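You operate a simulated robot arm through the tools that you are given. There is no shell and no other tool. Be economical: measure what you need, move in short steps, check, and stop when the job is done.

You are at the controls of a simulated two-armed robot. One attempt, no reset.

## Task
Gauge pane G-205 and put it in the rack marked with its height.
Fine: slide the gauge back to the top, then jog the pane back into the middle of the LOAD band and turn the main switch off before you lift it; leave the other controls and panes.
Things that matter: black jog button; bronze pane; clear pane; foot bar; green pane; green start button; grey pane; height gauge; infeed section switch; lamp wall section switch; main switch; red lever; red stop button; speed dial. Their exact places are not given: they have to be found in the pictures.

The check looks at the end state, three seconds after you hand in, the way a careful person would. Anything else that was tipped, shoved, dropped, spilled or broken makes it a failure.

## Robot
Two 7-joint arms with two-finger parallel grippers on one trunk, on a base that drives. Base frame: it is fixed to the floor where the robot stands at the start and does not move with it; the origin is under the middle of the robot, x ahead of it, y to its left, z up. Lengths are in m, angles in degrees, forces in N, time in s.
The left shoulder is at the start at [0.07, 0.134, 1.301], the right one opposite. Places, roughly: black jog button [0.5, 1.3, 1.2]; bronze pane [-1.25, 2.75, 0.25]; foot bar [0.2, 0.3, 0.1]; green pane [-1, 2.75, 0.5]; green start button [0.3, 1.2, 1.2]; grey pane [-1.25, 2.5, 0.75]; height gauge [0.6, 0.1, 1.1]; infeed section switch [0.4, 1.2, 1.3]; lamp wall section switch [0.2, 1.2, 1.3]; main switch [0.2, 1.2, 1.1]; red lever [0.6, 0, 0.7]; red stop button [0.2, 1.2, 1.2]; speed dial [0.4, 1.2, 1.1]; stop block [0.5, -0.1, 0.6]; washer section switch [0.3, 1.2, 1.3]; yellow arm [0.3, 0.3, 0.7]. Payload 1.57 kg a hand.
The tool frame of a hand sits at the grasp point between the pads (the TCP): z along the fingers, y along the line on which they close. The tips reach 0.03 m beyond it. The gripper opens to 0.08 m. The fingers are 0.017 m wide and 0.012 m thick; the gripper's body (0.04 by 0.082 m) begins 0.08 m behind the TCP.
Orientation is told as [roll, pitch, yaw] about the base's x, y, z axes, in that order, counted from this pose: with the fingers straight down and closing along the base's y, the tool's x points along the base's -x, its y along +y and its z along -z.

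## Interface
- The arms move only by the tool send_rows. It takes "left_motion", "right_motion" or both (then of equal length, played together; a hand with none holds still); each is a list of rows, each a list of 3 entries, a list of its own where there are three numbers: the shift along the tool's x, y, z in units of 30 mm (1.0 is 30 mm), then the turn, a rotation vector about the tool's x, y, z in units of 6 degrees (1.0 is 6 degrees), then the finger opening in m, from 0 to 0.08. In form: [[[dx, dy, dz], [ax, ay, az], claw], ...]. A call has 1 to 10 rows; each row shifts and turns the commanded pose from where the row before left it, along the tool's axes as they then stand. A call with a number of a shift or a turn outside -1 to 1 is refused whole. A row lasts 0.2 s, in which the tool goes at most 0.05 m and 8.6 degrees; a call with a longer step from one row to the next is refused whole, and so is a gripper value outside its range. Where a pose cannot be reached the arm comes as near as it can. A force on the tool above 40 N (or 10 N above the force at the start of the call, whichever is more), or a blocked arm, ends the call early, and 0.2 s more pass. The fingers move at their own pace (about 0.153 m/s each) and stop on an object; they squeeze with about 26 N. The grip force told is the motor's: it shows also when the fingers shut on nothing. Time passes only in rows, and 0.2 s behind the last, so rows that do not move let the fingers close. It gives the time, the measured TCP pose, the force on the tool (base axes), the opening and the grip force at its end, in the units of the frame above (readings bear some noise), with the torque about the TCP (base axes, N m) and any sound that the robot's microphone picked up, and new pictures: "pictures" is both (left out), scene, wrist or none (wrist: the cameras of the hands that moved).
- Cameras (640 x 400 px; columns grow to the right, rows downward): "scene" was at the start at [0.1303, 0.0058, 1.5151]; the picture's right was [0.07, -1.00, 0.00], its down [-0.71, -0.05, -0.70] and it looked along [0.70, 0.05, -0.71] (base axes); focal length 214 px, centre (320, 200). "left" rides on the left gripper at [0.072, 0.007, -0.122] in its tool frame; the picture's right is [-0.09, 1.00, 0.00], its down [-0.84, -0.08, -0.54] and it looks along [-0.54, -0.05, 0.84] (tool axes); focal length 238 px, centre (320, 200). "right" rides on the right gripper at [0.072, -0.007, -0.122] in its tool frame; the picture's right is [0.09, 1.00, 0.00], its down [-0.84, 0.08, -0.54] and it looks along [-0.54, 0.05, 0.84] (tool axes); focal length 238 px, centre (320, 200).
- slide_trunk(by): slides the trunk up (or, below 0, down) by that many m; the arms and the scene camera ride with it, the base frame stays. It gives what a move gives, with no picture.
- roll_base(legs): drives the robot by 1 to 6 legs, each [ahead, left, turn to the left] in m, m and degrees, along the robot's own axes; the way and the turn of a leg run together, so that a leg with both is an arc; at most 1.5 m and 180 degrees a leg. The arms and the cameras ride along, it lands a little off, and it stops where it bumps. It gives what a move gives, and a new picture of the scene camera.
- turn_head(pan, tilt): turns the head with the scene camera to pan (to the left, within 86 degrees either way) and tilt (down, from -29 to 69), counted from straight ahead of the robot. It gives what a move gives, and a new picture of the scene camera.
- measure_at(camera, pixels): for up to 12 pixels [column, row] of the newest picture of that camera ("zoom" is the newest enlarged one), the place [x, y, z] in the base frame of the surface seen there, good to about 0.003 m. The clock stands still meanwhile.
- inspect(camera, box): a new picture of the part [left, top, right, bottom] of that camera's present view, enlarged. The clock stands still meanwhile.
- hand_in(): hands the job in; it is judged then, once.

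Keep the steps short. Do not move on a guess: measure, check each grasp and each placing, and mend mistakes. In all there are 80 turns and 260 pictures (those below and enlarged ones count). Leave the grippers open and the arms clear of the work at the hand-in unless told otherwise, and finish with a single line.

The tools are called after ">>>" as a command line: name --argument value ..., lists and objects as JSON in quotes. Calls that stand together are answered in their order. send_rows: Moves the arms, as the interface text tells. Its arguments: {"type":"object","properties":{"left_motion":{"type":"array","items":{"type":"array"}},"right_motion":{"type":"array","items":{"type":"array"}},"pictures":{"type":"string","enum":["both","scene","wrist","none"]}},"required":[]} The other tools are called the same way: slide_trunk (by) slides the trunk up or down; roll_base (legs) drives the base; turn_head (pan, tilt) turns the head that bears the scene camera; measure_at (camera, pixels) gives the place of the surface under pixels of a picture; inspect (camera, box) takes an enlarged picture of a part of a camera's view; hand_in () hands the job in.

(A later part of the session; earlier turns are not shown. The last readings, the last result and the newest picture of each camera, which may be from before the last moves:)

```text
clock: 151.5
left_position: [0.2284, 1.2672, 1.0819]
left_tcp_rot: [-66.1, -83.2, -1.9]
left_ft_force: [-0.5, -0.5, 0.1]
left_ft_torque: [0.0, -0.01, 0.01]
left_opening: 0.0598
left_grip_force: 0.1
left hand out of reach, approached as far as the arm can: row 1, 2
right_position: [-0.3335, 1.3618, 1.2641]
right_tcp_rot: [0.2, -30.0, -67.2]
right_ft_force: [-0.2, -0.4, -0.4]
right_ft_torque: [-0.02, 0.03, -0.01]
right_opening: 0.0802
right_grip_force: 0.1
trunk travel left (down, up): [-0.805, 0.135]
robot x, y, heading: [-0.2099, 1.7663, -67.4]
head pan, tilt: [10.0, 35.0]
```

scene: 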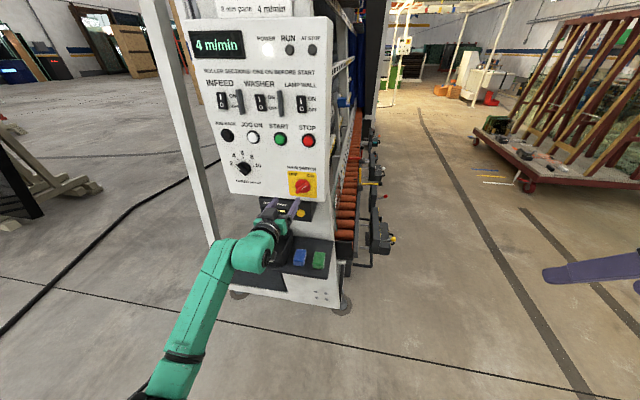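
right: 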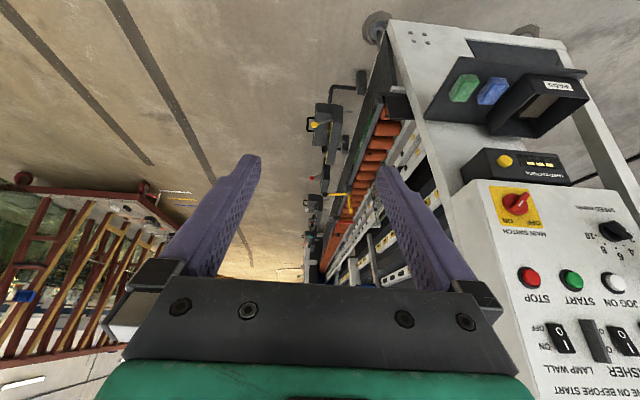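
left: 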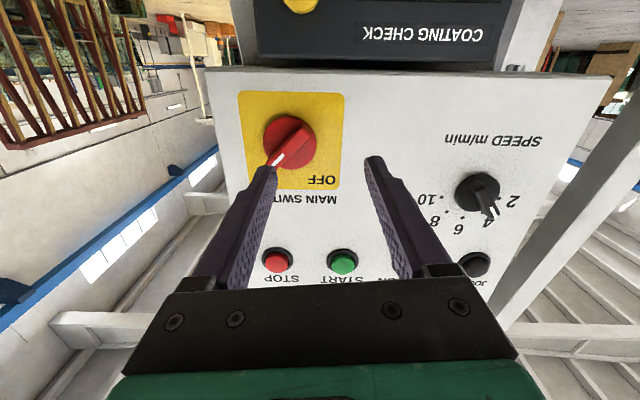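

The arm's side limit is reached, so I'll shift the base right 3.5 cm.

>>> roll_base --legs '[[0, -0.035, 0]]'

>>> send_rows --left_motion '[[[0, 0, 0.5], [0, 0, 0], 0.06], [[0, 0, 0], [0, 0, 0], 0.06]]' --pictures "wrist"

```text
clock: 152.3
left_position: [0.2035, 1.256, 1.0796]
left_tcp_rot: [-67.1, -82.8, -0.8]
left_ft_force: [0.6, 0.4, 0.5]
left_ft_torque: [-0.01, 0.0, -0.05]
left_opening: 0.0603
left_grip_force: 0.0
right_position: [-0.3578, 1.3506, 1.2658]
right_tcp_rot: [-0.2, -30.0, -67.0]
right_ft_force: [0.8, 0.4, 0.6]
right_ft_torque: [-0.02, 0.05, -0.05]
right_opening: 0.0799
right_grip_force: 0.0
trunk travel left (down, up): [-0.805, 0.135]
robot x, y, heading: [-0.2387, 1.7499, -67.1]
head pan, tilt: [10.0, 35.0]
```

scene: 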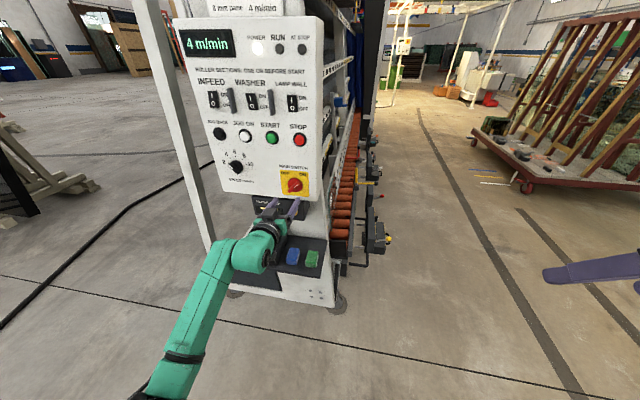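

```text
clock: 152.9
left_position: [0.2049, 1.2419, 1.0813]
left_tcp_rot: [-66.5, -83.0, -1.5]
left_ft_force: [-0.1, -0.4, -0.2]
left_ft_torque: [0.01, 0.03, -0.01]
left_opening: 0.0604
left_grip_force: 0.0
right_position: [-0.3623, 1.3485, 1.264]
right_tcp_rot: [0.1, -30.1, -67.0]
right_ft_force: [1.3, 0.6, -0.7]
right_ft_torque: [-0.03, -0.01, -0.03]
right_opening: 0.0799
right_grip_force: 0.0
trunk travel left (down, up): [-0.805, 0.135]
robot x, y, heading: [-0.2415, 1.7559, -67.1]
head pan, tilt: [10.0, 35.0]
```

left: 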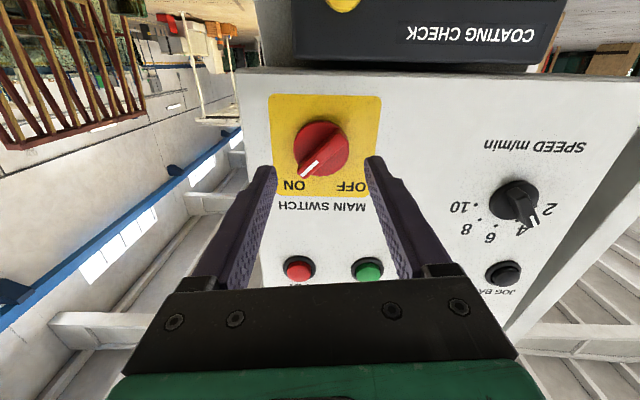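

Aligned (n 0.671, z 1.081). I'll raise 6 mm and go in 53 mm slowly.

>>> send_rows --left_motion '[[[-0.2, 0, 0.6], [0, 0, 0], 0.06], [[0, 0, 0.6], [0, 0, 0], 0.06], [[0, 0, 0.5], [0, 0, 0], 0.06], [[0, 0, 0], [0, 0, 0], 0.06]]' --pictures "wrist"

>>> inspect --camera "scene" --box '[250, 150, 340, 230]'

```text
clock: 153.9
left_position: [0.2254, 1.1938, 1.0844]
left_tcp_rot: [-66.0, -83.1, -2.0]
left_ft_force: [-0.5, -0.5, -0.6]
left_ft_torque: [-0.01, 0.0, 0.01]
left_opening: 0.06
left_grip_force: 0.0
right_position: [-0.3633, 1.349, 1.2634]
right_tcp_rot: [0.3, -30.0, -67.1]
right_ft_force: [-0.7, 0.1, 0.6]
right_ft_torque: [0.01, -0.03, 0.01]
right_opening: 0.0802
right_grip_force: 0.1
trunk travel left (down, up): [-0.805, 0.135]
robot x, y, heading: [-0.2398, 1.7541, -66.9]
head pan, tilt: [10.0, 35.0]
```

left: 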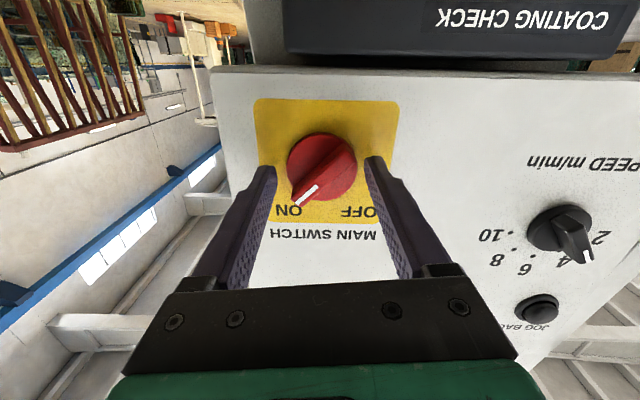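

```text
5.00 times, centred on (295, 190) of scene
```

zoom: 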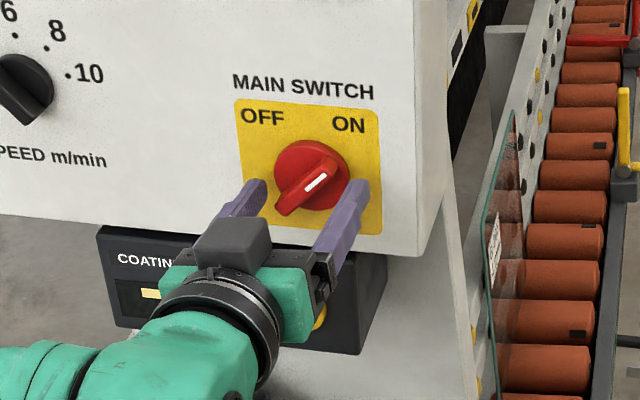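

The fingers straddle the handle. I'll close on it.

>>> send_rows --left_motion '[[[0, 0, 0], [0, 0, 0], 0.03], [[0, 0, 0], [0, 0, 0], 0.0], [[0, 0, 0], [0, 0, 0], 0.0], [[0, 0, 0], [0, 0, 0], 0.0]]' --pictures "wrist"

>>> inspect --camera "scene" --box '[250, 150, 340, 230]'

```text
clock: 154.9
left_position: [0.2264, 1.1943, 1.0822]
left_tcp_rot: [-66.4, -83.1, -1.5]
left_ft_force: [3.6, -0.1, 2.0]
left_ft_torque: [0.05, 0.05, 0.44]
left_opening: 0.0119
left_grip_force: 29.1
right_position: [-0.3625, 1.3499, 1.2637]
right_tcp_rot: [0.1, -30.0, -67.1]
right_ft_force: [0.3, 0.0, 0.3]
right_ft_torque: [0.02, 0.01, 0.0]
right_opening: 0.0801
right_grip_force: 0.1
trunk travel left (down, up): [-0.805, 0.135]
robot x, y, heading: [-0.2423, 1.7521, -67.1]
head pan, tilt: [10.0, 35.0]
```

left: 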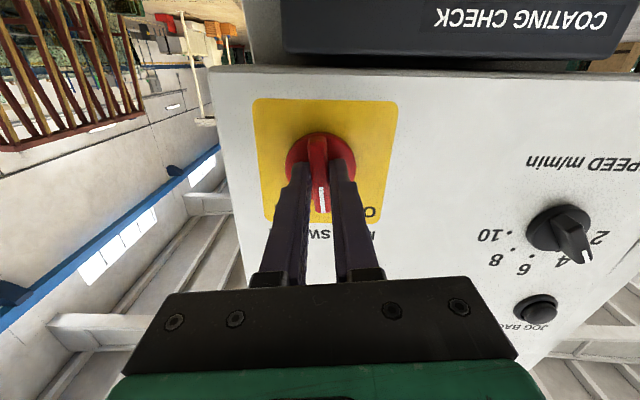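

```text
5.00 times, centred on (295, 190) of scene
```

zoom: 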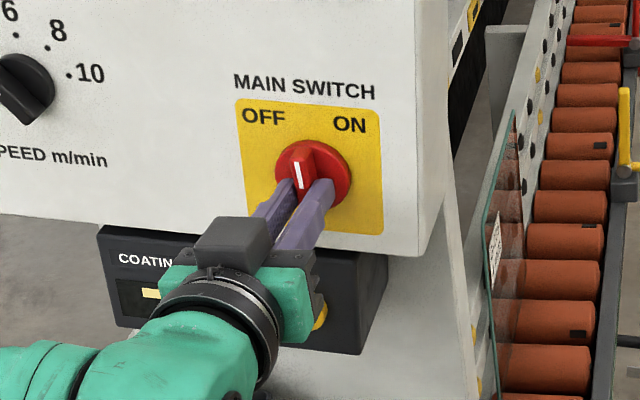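

As planned, the handle turned upright. Now I roll 42° counterclockwise to OFF.

>>> send_rows --left_motion '[[[0, 0, 0], [0, 0, -1], 0.0], [[0, 0, 0], [0, 0, -1], 0.0], [[0, 0, 0], [0, 0, -1], 0.0], [[0, 0, 0], [0, 0, -1], 0.0], [[0, 0, 0], [0, 0, -1], 0.0], [[0, 0, 0], [0, 0, -1], 0.0], [[0, 0, 0], [0, 0, -1], 0.0]]' --pictures "both"

>>> inspect --camera "scene" --box '[180, 20, 350, 230]'

```text
clock: 156.5
left_position: [0.2228, 1.1941, 1.0841]
left_tcp_rot: [-86.2, -41.7, 19.4]
left_ft_force: [1.1, 3.7, -0.9]
left_ft_torque: [0.12, -0.65, -0.46]
left_opening: 0.013
left_grip_force: 29.7
right_position: [-0.3636, 1.3499, 1.2637]
right_tcp_rot: [0.1, -30.1, -67.0]
right_ft_force: [-0.8, -0.2, 0.3]
right_ft_torque: [-0.01, -0.02, 0.0]
right_opening: 0.08
right_grip_force: 0.0
trunk travel left (down, up): [-0.805, 0.135]
robot x, y, heading: [-0.2382, 1.751, -66.9]
head pan, tilt: [10.0, 35.0]
```

scene: 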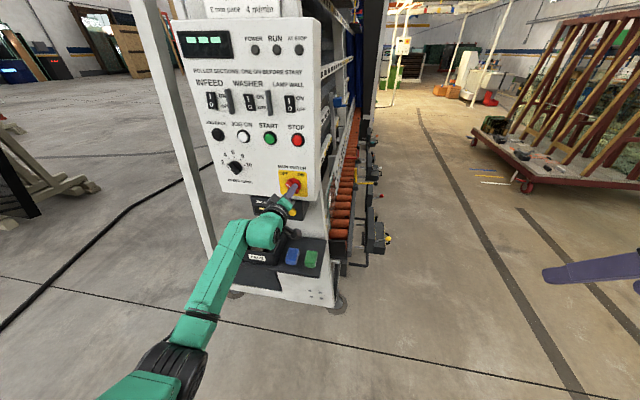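
left: 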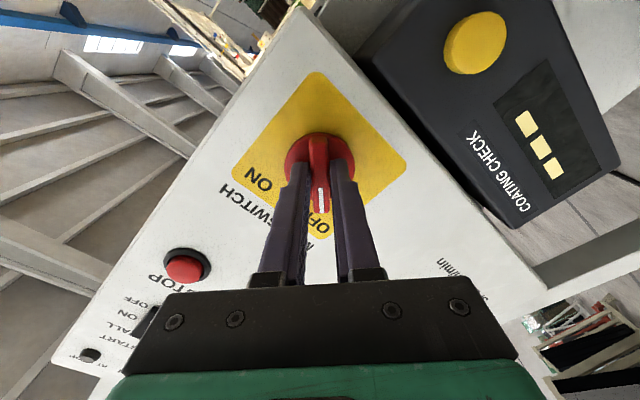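

```text
1.90 times, centred on (265, 125) of scene
```

zoom: 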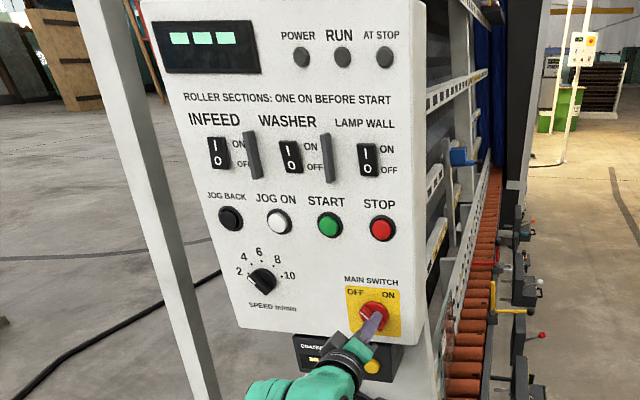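

POWER is off and the display shows dashes; the handle is at OFF. I'll open and draw back 0.12 m.

>>> send_rows --left_motion '[[[0, 0, 0], [0, 0, 0], 0.06], [[0, 0, 0], [0, 0, 0], 0.06], [[0, 0, -1], [0, 0, 0], 0.06], [[0, 0, -1], [0, 0, 0], 0.06], [[0, 0, -1], [0, 0, 0], 0.06], [[0, 0, -1], [0, 0, 0], 0.06]]' --pictures "scene"

>>> inspect --camera "scene" --box '[180, 20, 350, 230]'

```text
clock: 157.9
left_position: [0.1786, 1.3085, 1.0902]
left_tcp_rot: [-86.4, -41.6, 19.5]
left_ft_force: [0.0, -0.4, 0.0]
left_ft_torque: [0.01, -0.03, 0.01]
left_opening: 0.0602
left_grip_force: 0.1
right_position: [-0.3646, 1.3502, 1.263]
right_tcp_rot: [0.3, -30.1, -67.1]
right_ft_force: [0.1, -0.3, 0.1]
right_ft_torque: [0.0, 0.01, 0.01]
right_opening: 0.0799
right_grip_force: 0.0
trunk travel left (down, up): [-0.805, 0.135]
robot x, y, heading: [-0.2389, 1.7524, -67.0]
head pan, tilt: [10.0, 35.0]
```

scene: 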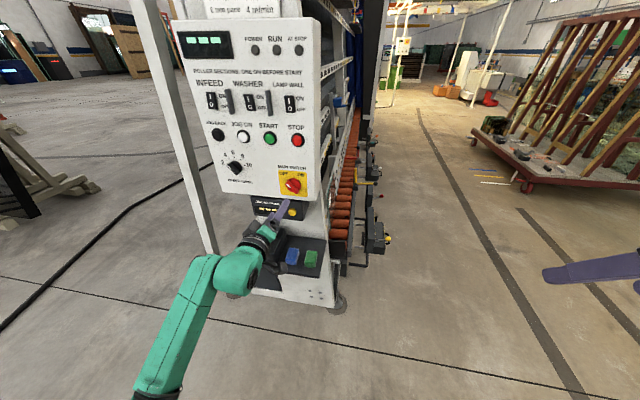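

```text
1.90 times, centred on (265, 125) of scene
```

zoom: 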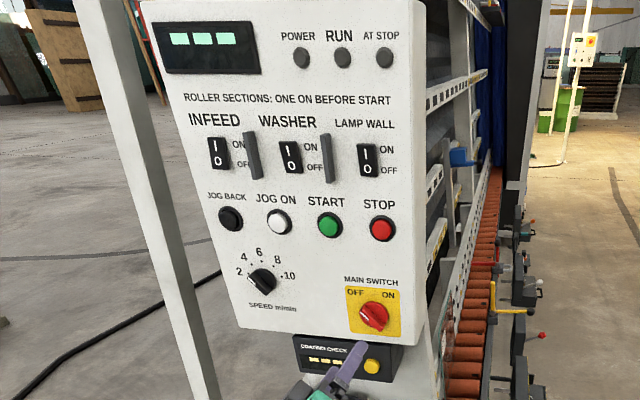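

The main switch is off. Next, I check the rack before picking up: move clear and turn to face the cart.

>>> roll_base --legs '[[0, -0.5, 0], [0, 0, 170]]'

>>> turn_head --pan 0 --tilt 40

>>> inspect --camera "scene" --box '[220, 80, 460, 280]'

```text
clock: 167.8
left_position: [-1.0386, 2.0721, 1.0882]
left_tcp_rot: [-86.2, -41.6, -171.4]
left_ft_force: [0.1, 0.1, 0.2]
left_ft_torque: [-0.02, -0.02, -0.02]
left_opening: 0.0601
left_grip_force: 0.0
right_position: [-0.5103, 1.9309, 1.264]
right_tcp_rot: [0.2, -30.0, 102.2]
right_ft_force: [0.6, 0.2, -0.2]
right_ft_torque: [0.02, -0.01, 0.03]
right_opening: 0.0802
right_grip_force: 0.0
trunk travel left (down, up): [-0.805, 0.135]
robot x, y, heading: [-0.7058, 1.5567, 102.5]
head pan, tilt: [10.0, 35.0]
```

scene: 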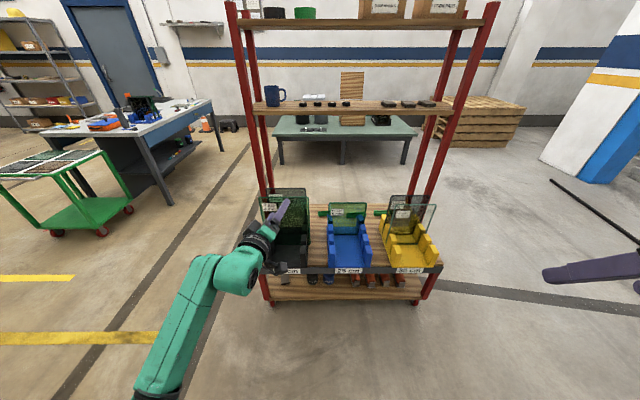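

```text
clock: 168.5
left_position: [-1.0377, 2.0728, 1.0889]
left_tcp_rot: [-86.3, -41.6, -171.2]
left_ft_force: [-0.4, 0.2, -1.0]
left_ft_torque: [0.0, -0.01, 0.0]
left_opening: 0.06
left_grip_force: 0.2
right_position: [-0.5103, 1.9313, 1.2639]
right_tcp_rot: [0.2, -30.1, 102.2]
right_ft_force: [-0.1, -0.1, 0.4]
right_ft_torque: [-0.01, 0.02, -0.03]
right_opening: 0.0802
right_grip_force: 0.0
trunk travel left (down, up): [-0.805, 0.135]
robot x, y, heading: [-0.7068, 1.5558, 102.4]
head pan, tilt: [0.0, 40.0]
```

scene: 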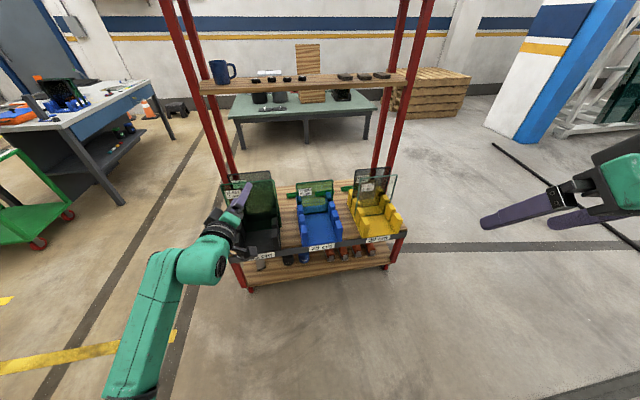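

```text
2.00 times, centred on (340, 180) of scene
```

zoom: 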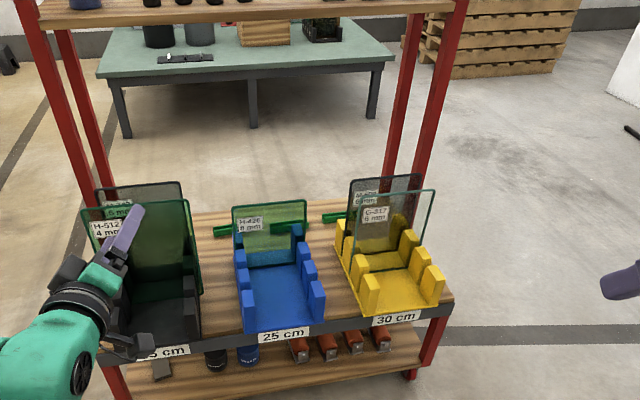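

The blue 25 cm rack has one pane in the rear slot and free slots in front. I'll zoom in and measure its teeth, and the shelf above.

>>> inspect --camera "scene" --box '[280, 165, 360, 260]'

>>> measure_at --camera "scene" --pixels '[[205, 92], [410, 85], [230, 80], [398, 75], [322, 245], [245, 258], [380, 238]]'

```text
4.21 times, centred on (320, 212) of scene
```

zoom: 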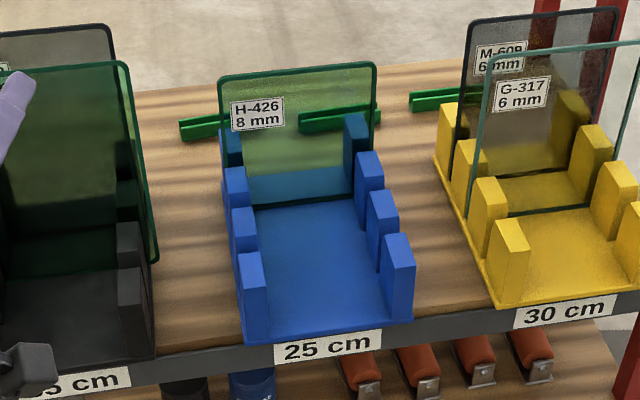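

```text
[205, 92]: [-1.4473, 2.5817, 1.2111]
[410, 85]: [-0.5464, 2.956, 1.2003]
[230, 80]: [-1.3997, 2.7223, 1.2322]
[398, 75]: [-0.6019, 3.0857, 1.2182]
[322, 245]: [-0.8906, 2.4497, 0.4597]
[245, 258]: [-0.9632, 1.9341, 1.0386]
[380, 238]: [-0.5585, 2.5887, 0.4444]
```

>>> measure_at --camera "zoom" --pixels '[[251, 262], [243, 216], [236, 176], [397, 242], [382, 198], [369, 160], [355, 120], [300, 70], [320, 290], [320, 215], [232, 138], [306, 196]]'

```text
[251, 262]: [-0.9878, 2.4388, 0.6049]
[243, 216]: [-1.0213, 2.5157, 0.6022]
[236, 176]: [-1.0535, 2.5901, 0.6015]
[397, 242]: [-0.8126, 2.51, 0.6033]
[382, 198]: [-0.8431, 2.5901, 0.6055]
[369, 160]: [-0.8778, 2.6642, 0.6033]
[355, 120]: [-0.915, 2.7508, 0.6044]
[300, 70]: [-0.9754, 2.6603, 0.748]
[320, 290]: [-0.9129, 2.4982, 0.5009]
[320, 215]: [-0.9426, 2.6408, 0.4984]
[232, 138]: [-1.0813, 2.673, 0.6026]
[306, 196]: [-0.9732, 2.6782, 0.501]
```

I need the slot gap and neighbour clearances. I'll zoom closer on the blue rack's right and left posts.

>>> inspect --camera "scene" --box '[326, 185, 396, 250]'

>>> inspect --camera "scene" --box '[285, 185, 345, 250]'

```text
6.15 times, centred on (361, 218) of scene
```

zoom: 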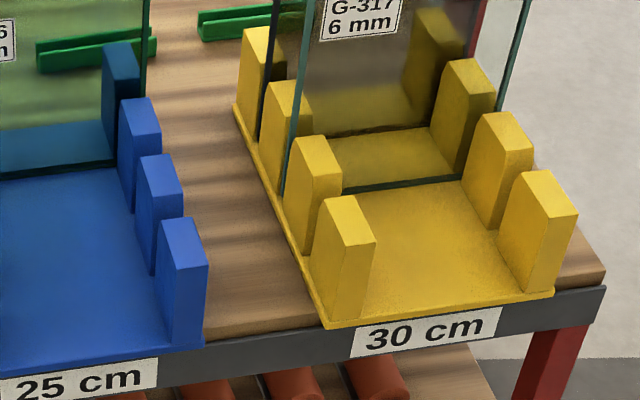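

```text
6.15 times, centred on (315, 218) of scene
```

zoom: 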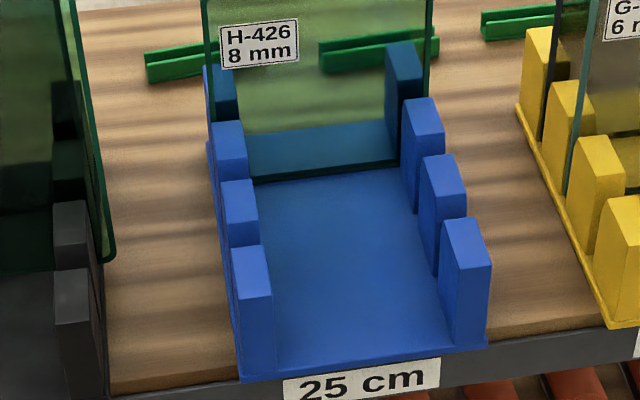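

>>> measure_at --camera "zoom" --pixels '[[459, 222], [473, 261], [449, 187], [436, 158], [431, 133], [420, 102], [252, 288], [248, 252], [95, 255], [575, 150], [610, 270], [330, 180]]'

```text
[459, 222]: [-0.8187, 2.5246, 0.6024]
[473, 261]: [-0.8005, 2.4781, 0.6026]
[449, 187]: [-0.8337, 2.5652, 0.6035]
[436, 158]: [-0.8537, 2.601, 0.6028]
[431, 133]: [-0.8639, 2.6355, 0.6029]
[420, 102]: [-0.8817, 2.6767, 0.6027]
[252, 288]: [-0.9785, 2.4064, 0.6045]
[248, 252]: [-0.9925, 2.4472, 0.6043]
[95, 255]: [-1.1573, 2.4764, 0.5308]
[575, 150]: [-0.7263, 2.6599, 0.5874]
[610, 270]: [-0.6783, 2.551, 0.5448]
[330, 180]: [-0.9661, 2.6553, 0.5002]
```

The blue rack's free front slot is at s≈-2.667 and the middle slot at ≈-2.747, n≈0.13, base z 0.50. Now I put the left hand back to pointing down and tuck it, and bring the right hand to pointing down, then turn its yaw.

>>> send_rows --left_motion '[[[0, 0, 0], [-0.7, 0.7, 0], 0.06], [[0, 0, 0], [-0.7, 0.7, 0], 0.06], [[0, 0, 0], [-0.7, 0.7, 0], 0.06], [[0, 0, 0], [-0.7, 0.7, 0], 0.06], [[0, 0, 0], [-0.7, 0.7, 0], 0.06], [[0, 0, 0], [-0.7, 0.7, 0], 0.06], [[0, 0, 0], [-0.7, 0.7, 0], 0.06], [[0, 0, 0], [-0.7, 0.7, 0], 0.06], [[0, 0, 0], [-0.7, 0.7, 0], 0.06], [[0, 0, 0], [-0.7, 0.7, 0], 0.06]]' --right_motion '[[[0, 0.5, 0], [0, 1, 0], 0.06], [[0, 0.5, 0], [0, 1, 0], 0.06], [[0, 0.5, 0], [0, 1, 0], 0.06], [[0, 0.5, 0], [0, 1, 0], 0.06], [[0, 0.5, 0], [0, 1, 0], 0.06], [[0, 0, 0], [0, 0, 1], 0.06], [[0, 0, 0], [0, 0, 1], 0.06], [[0, 0, 0], [0, 0, 1], 0.06], [[0, 0, 0], [0, 0, 1], 0.06], [[0, 0, 0], [0, 0, 1], 0.06]]' --pictures "none"

>>> send_rows --left_motion '[[[0, 0, 0], [-0.7, 0.7, 0], 0.06], [[0, 0, 0], [-0.7, 0.7, 0], 0.06], [[0, 0, 0], [-0.7, 0.7, 0], 0.06], [[0, 0, 0], [-0.7, 0.7, 0], 0.06], [[0, 0, 0], [-0.7, 0.7, 0], 0.06], [[0, 0, 0], [0, 0, 1], 0.06], [[0, 0, 0], [0, 0, 1], 0.06], [[0, 0, 0], [0, 0, 1], 0.06], [[0, 0, 0], [0, 0, 1], 0.06], [[0, 0, 0], [0, 0, 1], 0.06]]' --right_motion '[[[0, 0, 0], [0, 0, 1], 0.06], [[0, 0, 0], [0, 0, 1], 0.06], [[0, 0, 0], [0, 0, 1], 0.06], [[0, 0, 0], [0, 0, 1], 0.06], [[0, 0, 0], [0, 0, 1], 0.06], [[0, 0, 0], [0, 0, 1], 0.06], [[0, 0, 0], [0, 0, 1], 0.06], [[0, 0, 0], [0, 0, 1], 0.06], [[0, 0, 0], [0, 0, 1], 0.06], [[0, 0, 0], [0, 0, 1], 0.06]]' --pictures "scene"

```text
clock: 170.7
left_position: [-1.0373, 2.072, 1.0885]
left_tcp_rot: [-22.6, -16.7, 150.6]
left_ft_force: [0.2, 0.4, 0.3]
left_ft_torque: [-0.03, 0.02, 0.05]
left_opening: 0.0598
left_grip_force: 0.1
right_position: [-0.5849, 1.9166, 1.2631]
right_tcp_rot: [0.2, 0.0, 72.1]
right_ft_force: [0.2, 0.2, 0.8]
right_ft_torque: [-0.01, 0.0, 0.03]
right_opening: 0.06
right_grip_force: 0.1
trunk travel left (down, up): [-0.805, 0.135]
robot x, y, heading: [-0.7053, 1.5587, 102.5]
head pan, tilt: [0.0, 40.0]
```

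```text
clock: 172.9
left_position: [-1.0378, 2.0727, 1.0888]
left_tcp_rot: [-2.7, 2.6, 116.4]
left_ft_force: [0.8, 0.8, -0.4]
left_ft_torque: [-0.03, 0.0, 0.04]
left_opening: 0.0596
left_grip_force: 0.1
right_position: [-0.5853, 1.9144, 1.2639]
right_tcp_rot: [-0.1, 0.0, 12.2]
right_ft_force: [0.0, 0.3, -0.3]
right_ft_torque: [0.02, 0.04, -0.01]
right_opening: 0.0599
right_grip_force: 0.1
trunk travel left (down, up): [-0.805, 0.135]
robot x, y, heading: [-0.7052, 1.5595, 102.4]
head pan, tilt: [0.0, 40.0]
```

scene: 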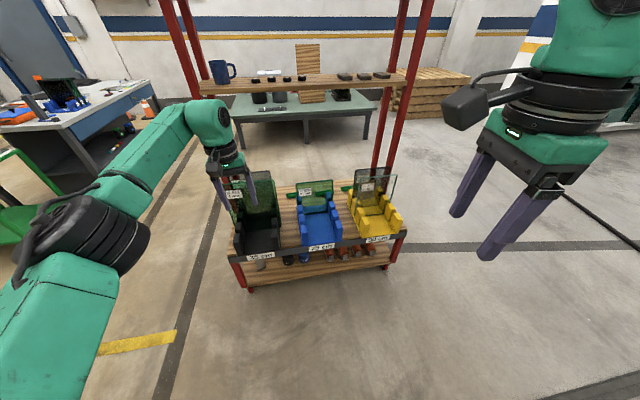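

The right hand now points down with the fingers closing fore-and-aft. I'll tuck the left hand and drive to the LOAD end, stopping short.

>>> send_rows --left_motion '[[[1, 0, -0.6], [0, 0, 0], 0.06], [[1, 0, -0.6], [0, 0, 0], 0.06], [[1, 0, -0.6], [0, 0, 0], 0.06], [[1, 0, -0.6], [0, 0, 0], 0.06], [[1, 0, -0.6], [0, 0, 0], 0.06], [[1, 0, -0.6], [0, 0, 0], 0.06], [[1, 0, -0.6], [0, 0, 0], 0.06]]' --pictures "none"

>>> roll_base --legs '[[0, 0, -79.5], [-0.15, -0.5, 0], [0, -0.45, 0]]'

>>> turn_head --pan -15 --tilt 50

```text
clock: 174.5
left_position: [-0.9528, 1.8875, 1.2259]
left_tcp_rot: [-2.6, 2.6, 116.3]
left_ft_force: [-0.1, -0.6, -0.7]
left_ft_torque: [0.06, 0.01, -0.02]
left_opening: 0.0599
left_grip_force: 0.0
right_position: [-0.5841, 1.9134, 1.2641]
right_tcp_rot: [0.1, 0.2, 12.3]
right_ft_force: [0.8, 0.3, 0.1]
right_ft_torque: [0.02, 0.05, 0.01]
right_opening: 0.0602
right_grip_force: 0.2
trunk travel left (down, up): [-0.805, 0.135]
robot x, y, heading: [-0.7104, 1.5586, 102.2]
head pan, tilt: [0.0, 40.0]
```

```text
clock: 183.3
left_position: [-0.1846, 0.9146, 1.2256]
left_tcp_rot: [-2.8, 2.7, 37.0]
left_ft_force: [-0.6, -0.1, 0.7]
left_ft_torque: [0.0, 0.0, -0.01]
left_opening: 0.06
left_grip_force: 0.1
right_position: [-0.0917, 0.5577, 1.264]
right_tcp_rot: [0.0, 0.1, -67.1]
right_ft_force: [0.2, -0.1, 0.3]
right_ft_torque: [-0.03, -0.02, -0.02]
right_opening: 0.0601
right_grip_force: 0.0
trunk travel left (down, up): [-0.805, 0.135]
robot x, y, heading: [-0.4665, 0.6118, 22.9]
head pan, tilt: [0.0, 40.0]
```

scene: 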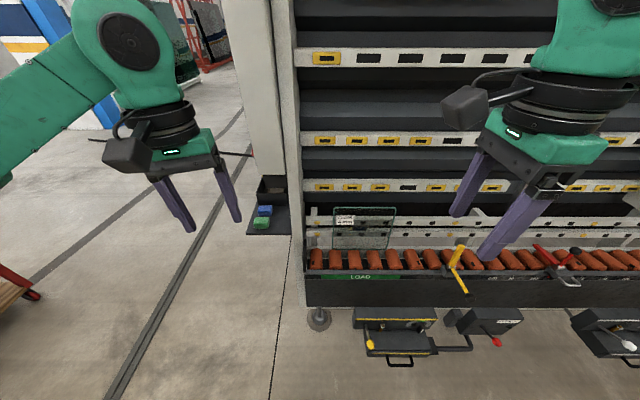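

```text
clock: 184.1
left_position: [-0.1848, 0.9138, 1.2258]
left_tcp_rot: [-2.7, 2.7, 36.9]
left_ft_force: [-0.3, 0.1, -0.1]
left_ft_torque: [0.01, -0.01, 0.01]
left_opening: 0.0598
left_grip_force: 0.0
right_position: [-0.09, 0.5554, 1.2648]
right_tcp_rot: [0.0, 0.3, -67.1]
right_ft_force: [0.6, 0.0, 0.3]
right_ft_torque: [-0.03, 0.03, -0.01]
right_opening: 0.0602
right_grip_force: 0.0
trunk travel left (down, up): [-0.805, 0.135]
robot x, y, heading: [-0.463, 0.6106, 22.8]
head pan, tilt: [-15.0, 50.0]
```

scene: 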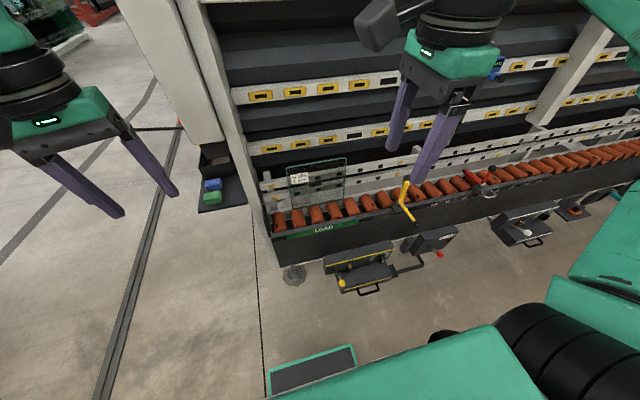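

The pane sits over the LOAD band as wanted. I'll measure the box fronts below, my own base's front edge and the pane's top.

>>> measure_at --camera "scene" --pixels '[[312, 352], [268, 372], [355, 348], [342, 283], [370, 293], [355, 262], [440, 254], [288, 168], [346, 158], [318, 163], [395, 270], [318, 190]]'

>>> inspect --camera "scene" --box '[260, 145, 420, 245]'

```text
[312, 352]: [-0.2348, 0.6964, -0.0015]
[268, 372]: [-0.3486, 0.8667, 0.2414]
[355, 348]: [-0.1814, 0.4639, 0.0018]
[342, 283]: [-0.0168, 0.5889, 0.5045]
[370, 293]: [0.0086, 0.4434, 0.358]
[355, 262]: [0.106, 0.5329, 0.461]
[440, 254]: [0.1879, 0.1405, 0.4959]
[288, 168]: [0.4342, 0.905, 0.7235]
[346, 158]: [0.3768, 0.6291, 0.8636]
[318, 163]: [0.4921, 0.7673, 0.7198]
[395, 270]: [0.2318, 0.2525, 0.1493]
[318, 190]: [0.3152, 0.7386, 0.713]
```

```text
4.00 times, centred on (340, 195) of scene
5 turns are left
```

zoom: 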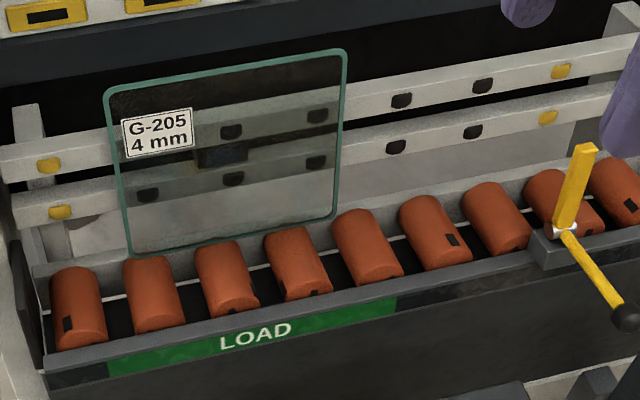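

Only 5 turns are left, so I batch from here. The pane's top edge is at n 0.5915, z 0.864, centre s≈-0.562. I drive forward 0.26, lower the trunk, and bring the right hand open above the pane with its tips 6 cm over it.

>>> roll_base --legs '[[0.26, 0, 0]]'

>>> slide_trunk --by -0.196

>>> send_rows --right_motion '[[[0.07, 0.93, 0.5], [0, 0, 0], 0.055], [[0.07, 0.93, 0.5], [0, 0, 0], 0.055], [[0.07, 0.93, 0.5], [0, 0, 0], 0.055], [[0.07, 0.93, 0.5], [0, 0, 0], 0.055], [[0.07, 0.93, 0.5], [0, 0, 0], 0.055], [[0.07, 0.93, 0.5], [0, 0, 0], 0.055], [[0.07, 0.93, 0.5], [0, 0, 0], 0.055], [[0, 0, 0], [0, 0, 0], 0.055]]' --pictures "both"

>>> inspect --camera "scene" --box '[240, 100, 480, 300]'

```text
clock: 186.0
left_position: [0.0492, 1.0149, 1.2262]
left_tcp_rot: [-2.9, 2.6, 37.0]
left_ft_force: [-0.4, -0.9, 0.3]
left_ft_torque: [0.0, -0.04, -0.01]
left_opening: 0.0599
left_grip_force: 0.1
right_position: [0.1442, 0.6575, 1.2647]
right_tcp_rot: [0.3, 0.1, -66.7]
right_ft_force: [0.6, 0.0, 0.6]
right_ft_torque: [-0.01, -0.01, -0.02]
right_opening: 0.0599
right_grip_force: 0.1
trunk travel left (down, up): [-0.805, 0.135]
robot x, y, heading: [-0.2275, 0.7069, 23.1]
head pan, tilt: [-15.0, 50.0]
```

scene: 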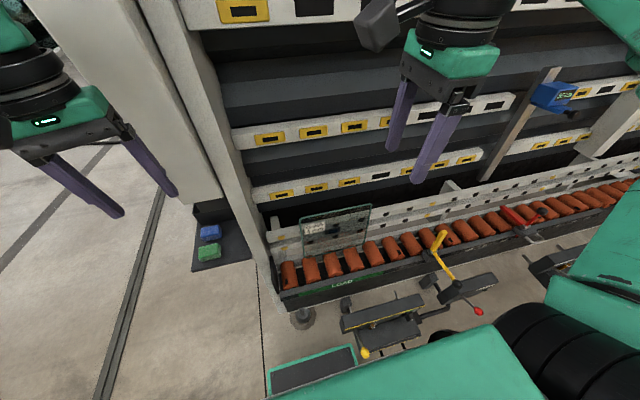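

```text
clock: 188.1
left_position: [0.0519, 1.0152, 1.0292]
left_tcp_rot: [-2.7, 2.7, 37.2]
left_ft_force: [0.8, -0.1, 0.3]
left_ft_torque: [0.01, 0.01, 0.0]
left_opening: 0.0598
left_grip_force: 0.1
right_position: [0.1461, 0.6585, 1.0684]
right_tcp_rot: [0.1, 0.1, -66.8]
right_ft_force: [-0.3, -0.2, 0.0]
right_ft_torque: [-0.01, 0.0, -0.01]
right_opening: 0.0601
right_grip_force: 0.1
trunk travel left (down, up): [-0.609, 0.331]
robot x, y, heading: [-0.2282, 0.7083, 23.2]
head pan, tilt: [-15.0, 50.0]
```

```text
clock: 189.9
left_position: [0.0526, 1.0158, 1.0303]
left_tcp_rot: [-2.7, 2.6, 37.1]
left_ft_force: [-0.9, 0.0, 0.3]
left_ft_torque: [0.03, -0.02, 0.01]
left_opening: 0.0602
left_grip_force: 0.1
right_position: [0.3187, 0.7478, 0.9627]
right_tcp_rot: [0.0, 0.0, -66.8]
right_ft_force: [-0.2, 0.2, -0.4]
right_ft_torque: [0.02, 0.0, 0.01]
right_opening: 0.0553
right_grip_force: 0.0
trunk travel left (down, up): [-0.609, 0.331]
robot x, y, heading: [-0.2249, 0.7134, 22.9]
head pan, tilt: [-15.0, 50.0]
```

scene: 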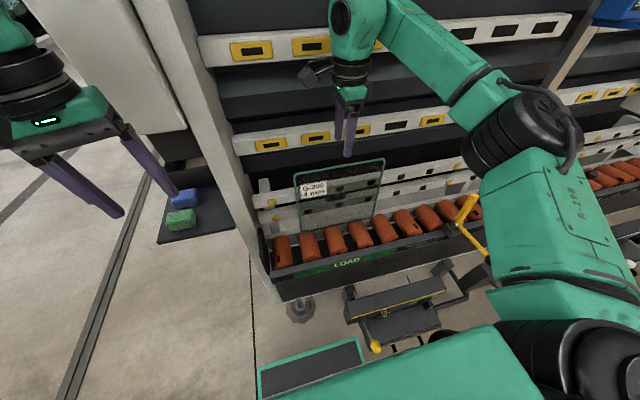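
right: 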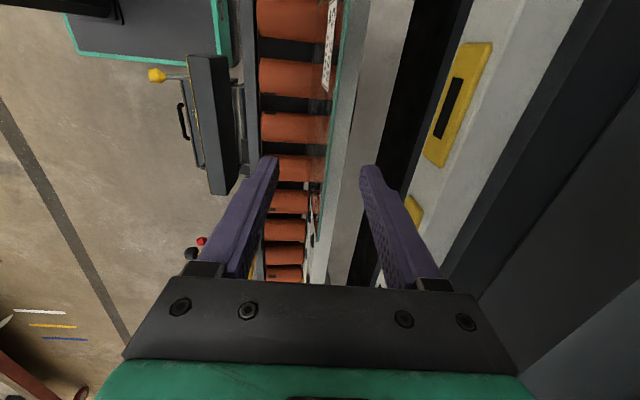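

```text
2.00 times, centred on (360, 200) of scene
4 turns are left
```

zoom: 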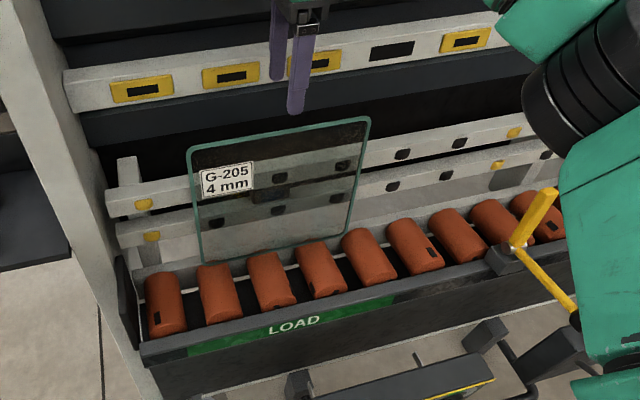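

The hand is right over the pane (n 0.584, s -0.566). This batch will: tilt to match the lean, lower, grip, lift, back off, tuck the left hand, and drive to a spot short of the rack.

>>> send_rows --right_motion '[[[0, 0.17, 0], [0.78, 0, 0], 0.055], [[0, 0, 0], [0, 0, 0], 0.055]]' --pictures "none"

>>> slide_trunk --by -0.128

>>> send_rows --right_motion '[[[0, 0, 0], [0, 0, 0], 0.02], [[0, 0, 0], [0, 0, 0], 0.0], [[0, 0, 0], [0, 0, 0], 0.0], [[0, 0, 0], [0, 0, 0], 0.0], [[0, 0, 0], [0, 0, 0], 0.0]]' --pictures "wrist"

>>> slide_trunk --by 0.2

>>> roll_base --legs '[[-0.5, 0, 0]]'

>>> send_rows --left_motion '[[[0.8, 0, -1], [0, 0, 0], 0.06], [[0.8, 0, -1], [0, 0, 0], 0.06], [[0.8, 0, -1], [0, 0, 0], 0.06], [[0.8, 0, -1], [0, 0, 0], 0.06], [[0.8, 0, -1], [0, 0, 0], 0.06], [[0.8, 0, -1], [0, 0, 0], 0.06]]' --right_motion '[[[0, 0, 0], [-0.39, 0, 0], 0.0], [[0, 0, 0], [-0.39, 0, 0], 0.0], [[0, 0, 0], [0, 0, 0], 0.0], [[0, 0, 0], [0, 0, 0], 0.0], [[0, 0, 0], [0, 0, 0], 0.0], [[0, 0, 0], [0, 0, 0], 0.0]]' --pictures "none"

>>> roll_base --legs '[[0, 0, 90], [0.6, 0, 0], [0.55, -0.38, 0]]'

>>> turn_head --pan -15 --tilt 45

>>> send_rows --right_motion '[[[0, 0, 0], [0, 0, 0], 0.0]]' --pictures "both"

```text
clock: 190.5
left_position: [0.0522, 1.0158, 1.0306]
left_tcp_rot: [-2.6, 2.6, 37.1]
left_ft_force: [-0.5, 0.0, -0.8]
left_ft_torque: [0.02, -0.04, 0.05]
left_opening: 0.06
left_grip_force: 0.0
right_position: [0.3246, 0.7502, 0.9642]
right_tcp_rot: [-4.6, 0.3, -66.9]
right_ft_force: [0.1, 0.7, 0.6]
right_ft_torque: [0.02, -0.03, -0.02]
right_opening: 0.055
right_grip_force: 0.1
trunk travel left (down, up): [-0.609, 0.331]
robot x, y, heading: [-0.2245, 0.7103, 23.1]
head pan, tilt: [-15.0, 50.0]
```

```text
clock: 192.1
left_position: [0.0517, 1.0159, 0.9023]
left_tcp_rot: [-2.7, 2.7, 37.2]
left_ft_force: [-0.7, 0.3, -0.7]
left_ft_torque: [-0.02, 0.0, 0.01]
left_opening: 0.06
left_grip_force: 0.1
right_position: [0.3251, 0.7509, 0.8357]
right_tcp_rot: [-4.6, 0.2, -66.9]
right_ft_force: [0.0, 0.4, 1.1]
right_ft_torque: [0.0, 0.0, -0.01]
right_opening: 0.055
right_grip_force: 0.0
trunk travel left (down, up): [-0.481, 0.459]
robot x, y, heading: [-0.2288, 0.7133, 22.9]
head pan, tilt: [-15.0, 50.0]
```

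```text
clock: 193.3
left_position: [0.0516, 1.0154, 0.9014]
left_tcp_rot: [-2.7, 2.5, 37.0]
left_ft_force: [-0.5, -0.5, 0.3]
left_ft_torque: [0.02, 0.0, 0.0]
left_opening: 0.06
left_grip_force: 0.1
right_position: [0.3234, 0.7508, 0.8361]
right_tcp_rot: [-4.8, 0.0, -66.9]
right_ft_force: [-10.0, -2.4, 0.4]
right_ft_torque: [-0.06, 1.23, -0.26]
right_opening: 0.004
right_grip_force: 24.7
trunk travel left (down, up): [-0.481, 0.459]
robot x, y, heading: [-0.2278, 0.711, 23.2]
head pan, tilt: [-15.0, 50.0]
```

right: 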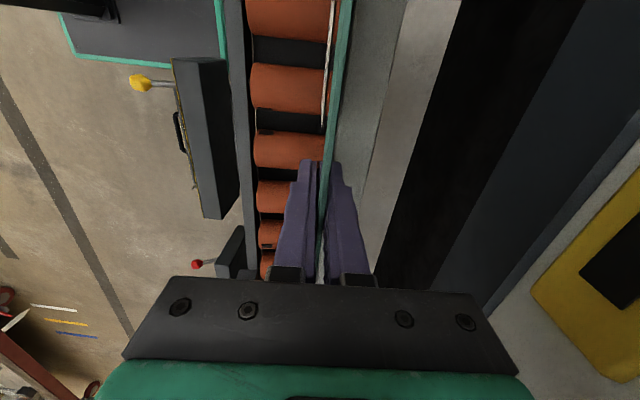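

```text
clock: 195.4
left_position: [0.054, 1.016, 1.1028]
left_tcp_rot: [-2.8, 2.8, 37.0]
left_ft_force: [0.2, 0.1, 0.1]
left_ft_torque: [0.02, 0.0, 0.02]
left_opening: 0.0602
left_grip_force: 0.0
right_position: [0.3254, 0.7507, 1.0352]
right_tcp_rot: [-4.7, 0.2, -67.0]
right_ft_force: [-0.4, 0.0, -5.7]
right_ft_torque: [0.07, -0.07, 0.01]
right_opening: 0.0039
right_grip_force: 24.6
trunk travel left (down, up): [-0.681, 0.259]
robot x, y, heading: [-0.2253, 0.7184, 23.3]
head pan, tilt: [-15.0, 50.0]
```

```text
clock: 198.4
left_position: [-0.4002, 0.8213, 1.1014]
left_tcp_rot: [-2.7, 2.8, 36.4]
left_ft_force: [0.2, -0.4, 1.0]
left_ft_torque: [0.02, -0.01, 0.01]
left_opening: 0.0601
left_grip_force: 0.0
right_position: [-0.1317, 0.5517, 1.0352]
right_tcp_rot: [-4.7, 0.2, -67.8]
right_ft_force: [-0.3, 0.7, -6.4]
right_ft_torque: [0.04, -0.05, 0.0]
right_opening: 0.0039
right_grip_force: 25.1
trunk travel left (down, up): [-0.681, 0.259]
robot x, y, heading: [-0.6848, 0.5221, 22.4]
head pan, tilt: [-15.0, 50.0]
```

scene: 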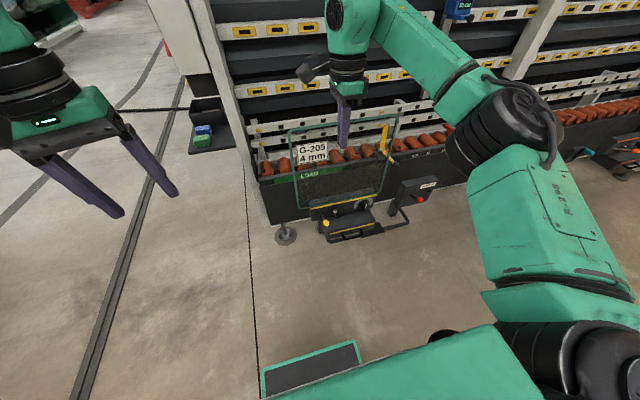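

```text
clock: 199.8
left_position: [-0.4911, 0.7243, 1.2524]
left_tcp_rot: [-2.6, 2.8, 36.4]
left_ft_force: [0.5, 0.5, 0.1]
left_ft_torque: [0.01, 0.03, -0.01]
left_opening: 0.0599
left_grip_force: 0.0
left hand out of reach, approached as far as the arm can: row 5, 6
right_position: [-0.1306, 0.5499, 1.0346]
right_tcp_rot: [0.1, 0.2, -67.8]
right_ft_force: [-0.1, -0.3, -5.5]
right_ft_torque: [0.05, 0.02, 0.02]
right_opening: 0.004
right_grip_force: 25.2
trunk travel left (down, up): [-0.681, 0.259]
robot x, y, heading: [-0.6814, 0.5178, 22.4]
head pan, tilt: [-15.0, 50.0]
```

```text
clock: 210.3
left_position: [-0.9694, 1.9317, 1.2529]
left_tcp_rot: [-2.8, 2.7, 126.1]
left_ft_force: [-0.2, 0.2, -0.4]
left_ft_torque: [0.0, 0.02, 0.01]
left_opening: 0.06
left_grip_force: 0.1
right_position: [-0.7941, 2.2919, 1.0346]
right_tcp_rot: [0.0, 0.1, 22.2]
right_ft_force: [-0.2, -0.3, -7.1]
right_ft_torque: [-0.03, 0.04, 0.01]
right_opening: 0.0038
right_grip_force: 24.6
trunk travel left (down, up): [-0.681, 0.259]
robot x, y, heading: [-0.7652, 1.7386, 112.3]
head pan, tilt: [-15.0, 50.0]
```

scene: 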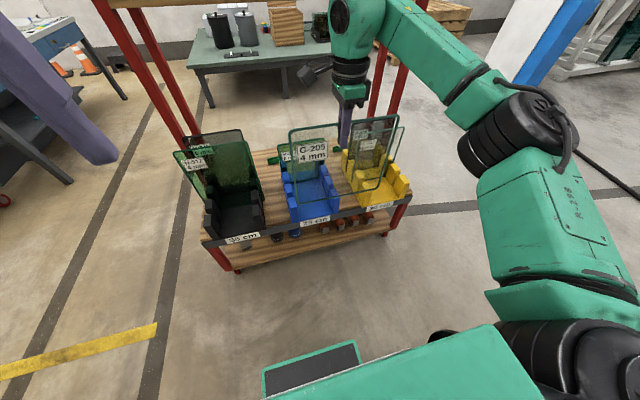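

```text
clock: 211.0
left_position: [-0.9686, 1.9322, 1.251]
left_tcp_rot: [-2.7, 2.6, 126.3]
left_ft_force: [0.5, -1.4, 0.8]
left_ft_torque: [0.0, -0.02, 0.01]
left_opening: 0.0598
left_grip_force: 0.1
right_position: [-0.7944, 2.2935, 1.0352]
right_tcp_rot: [0.0, 0.2, 22.4]
right_ft_force: [0.1, 0.6, -6.5]
right_ft_torque: [-0.01, 0.05, -0.05]
right_opening: 0.0041
right_grip_force: 24.3
trunk travel left (down, up): [-0.681, 0.259]
robot x, y, heading: [-0.7609, 1.7392, 112.4]
head pan, tilt: [-15.0, 45.0]
```

scene: 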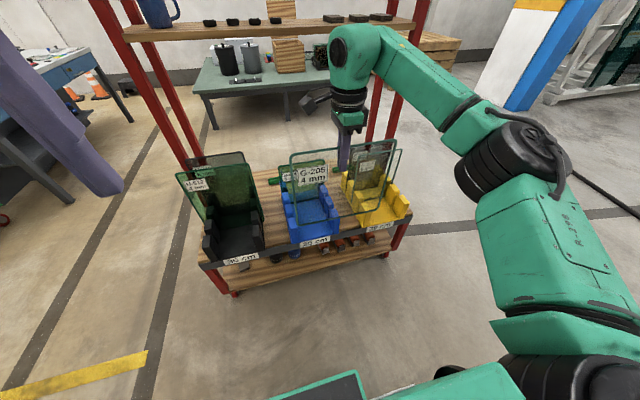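

```text
clock: 211.4
left_position: [-0.971, 1.9328, 1.254]
left_tcp_rot: [-2.9, 2.7, 126.3]
left_ft_force: [0.5, 0.7, 0.4]
left_ft_torque: [-0.03, -0.01, 0.02]
left_opening: 0.0601
left_grip_force: 0.0
right_position: [-0.7954, 2.2931, 1.0347]
right_tcp_rot: [0.0, 0.1, 22.2]
right_ft_force: [-0.3, -0.6, -7.2]
right_ft_torque: [-0.02, 0.03, 0.03]
right_opening: 0.0036
right_grip_force: 24.6
trunk travel left (down, up): [-0.681, 0.259]
robot x, y, heading: [-0.7655, 1.742, 112.2]
head pan, tilt: [-15.0, 45.0]
3 turns are left
```

scene: 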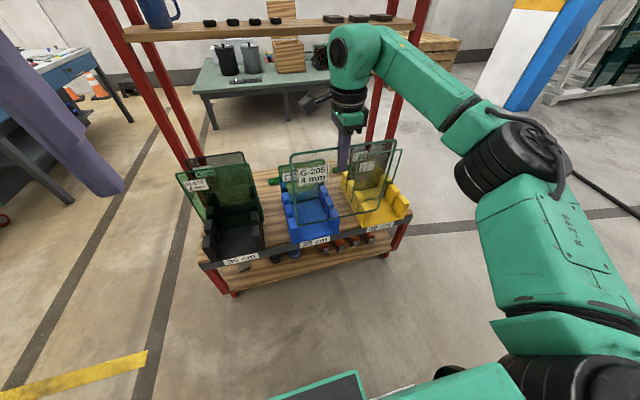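
right: 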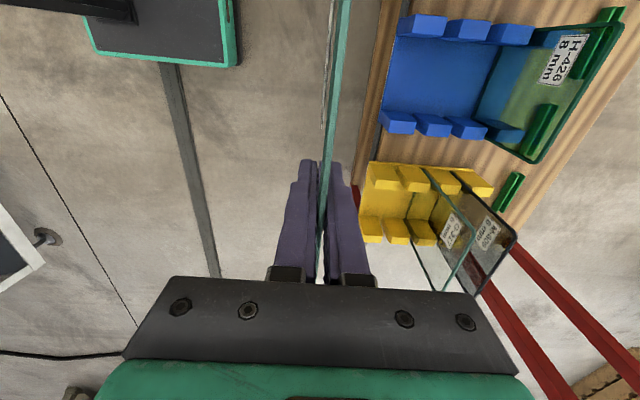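

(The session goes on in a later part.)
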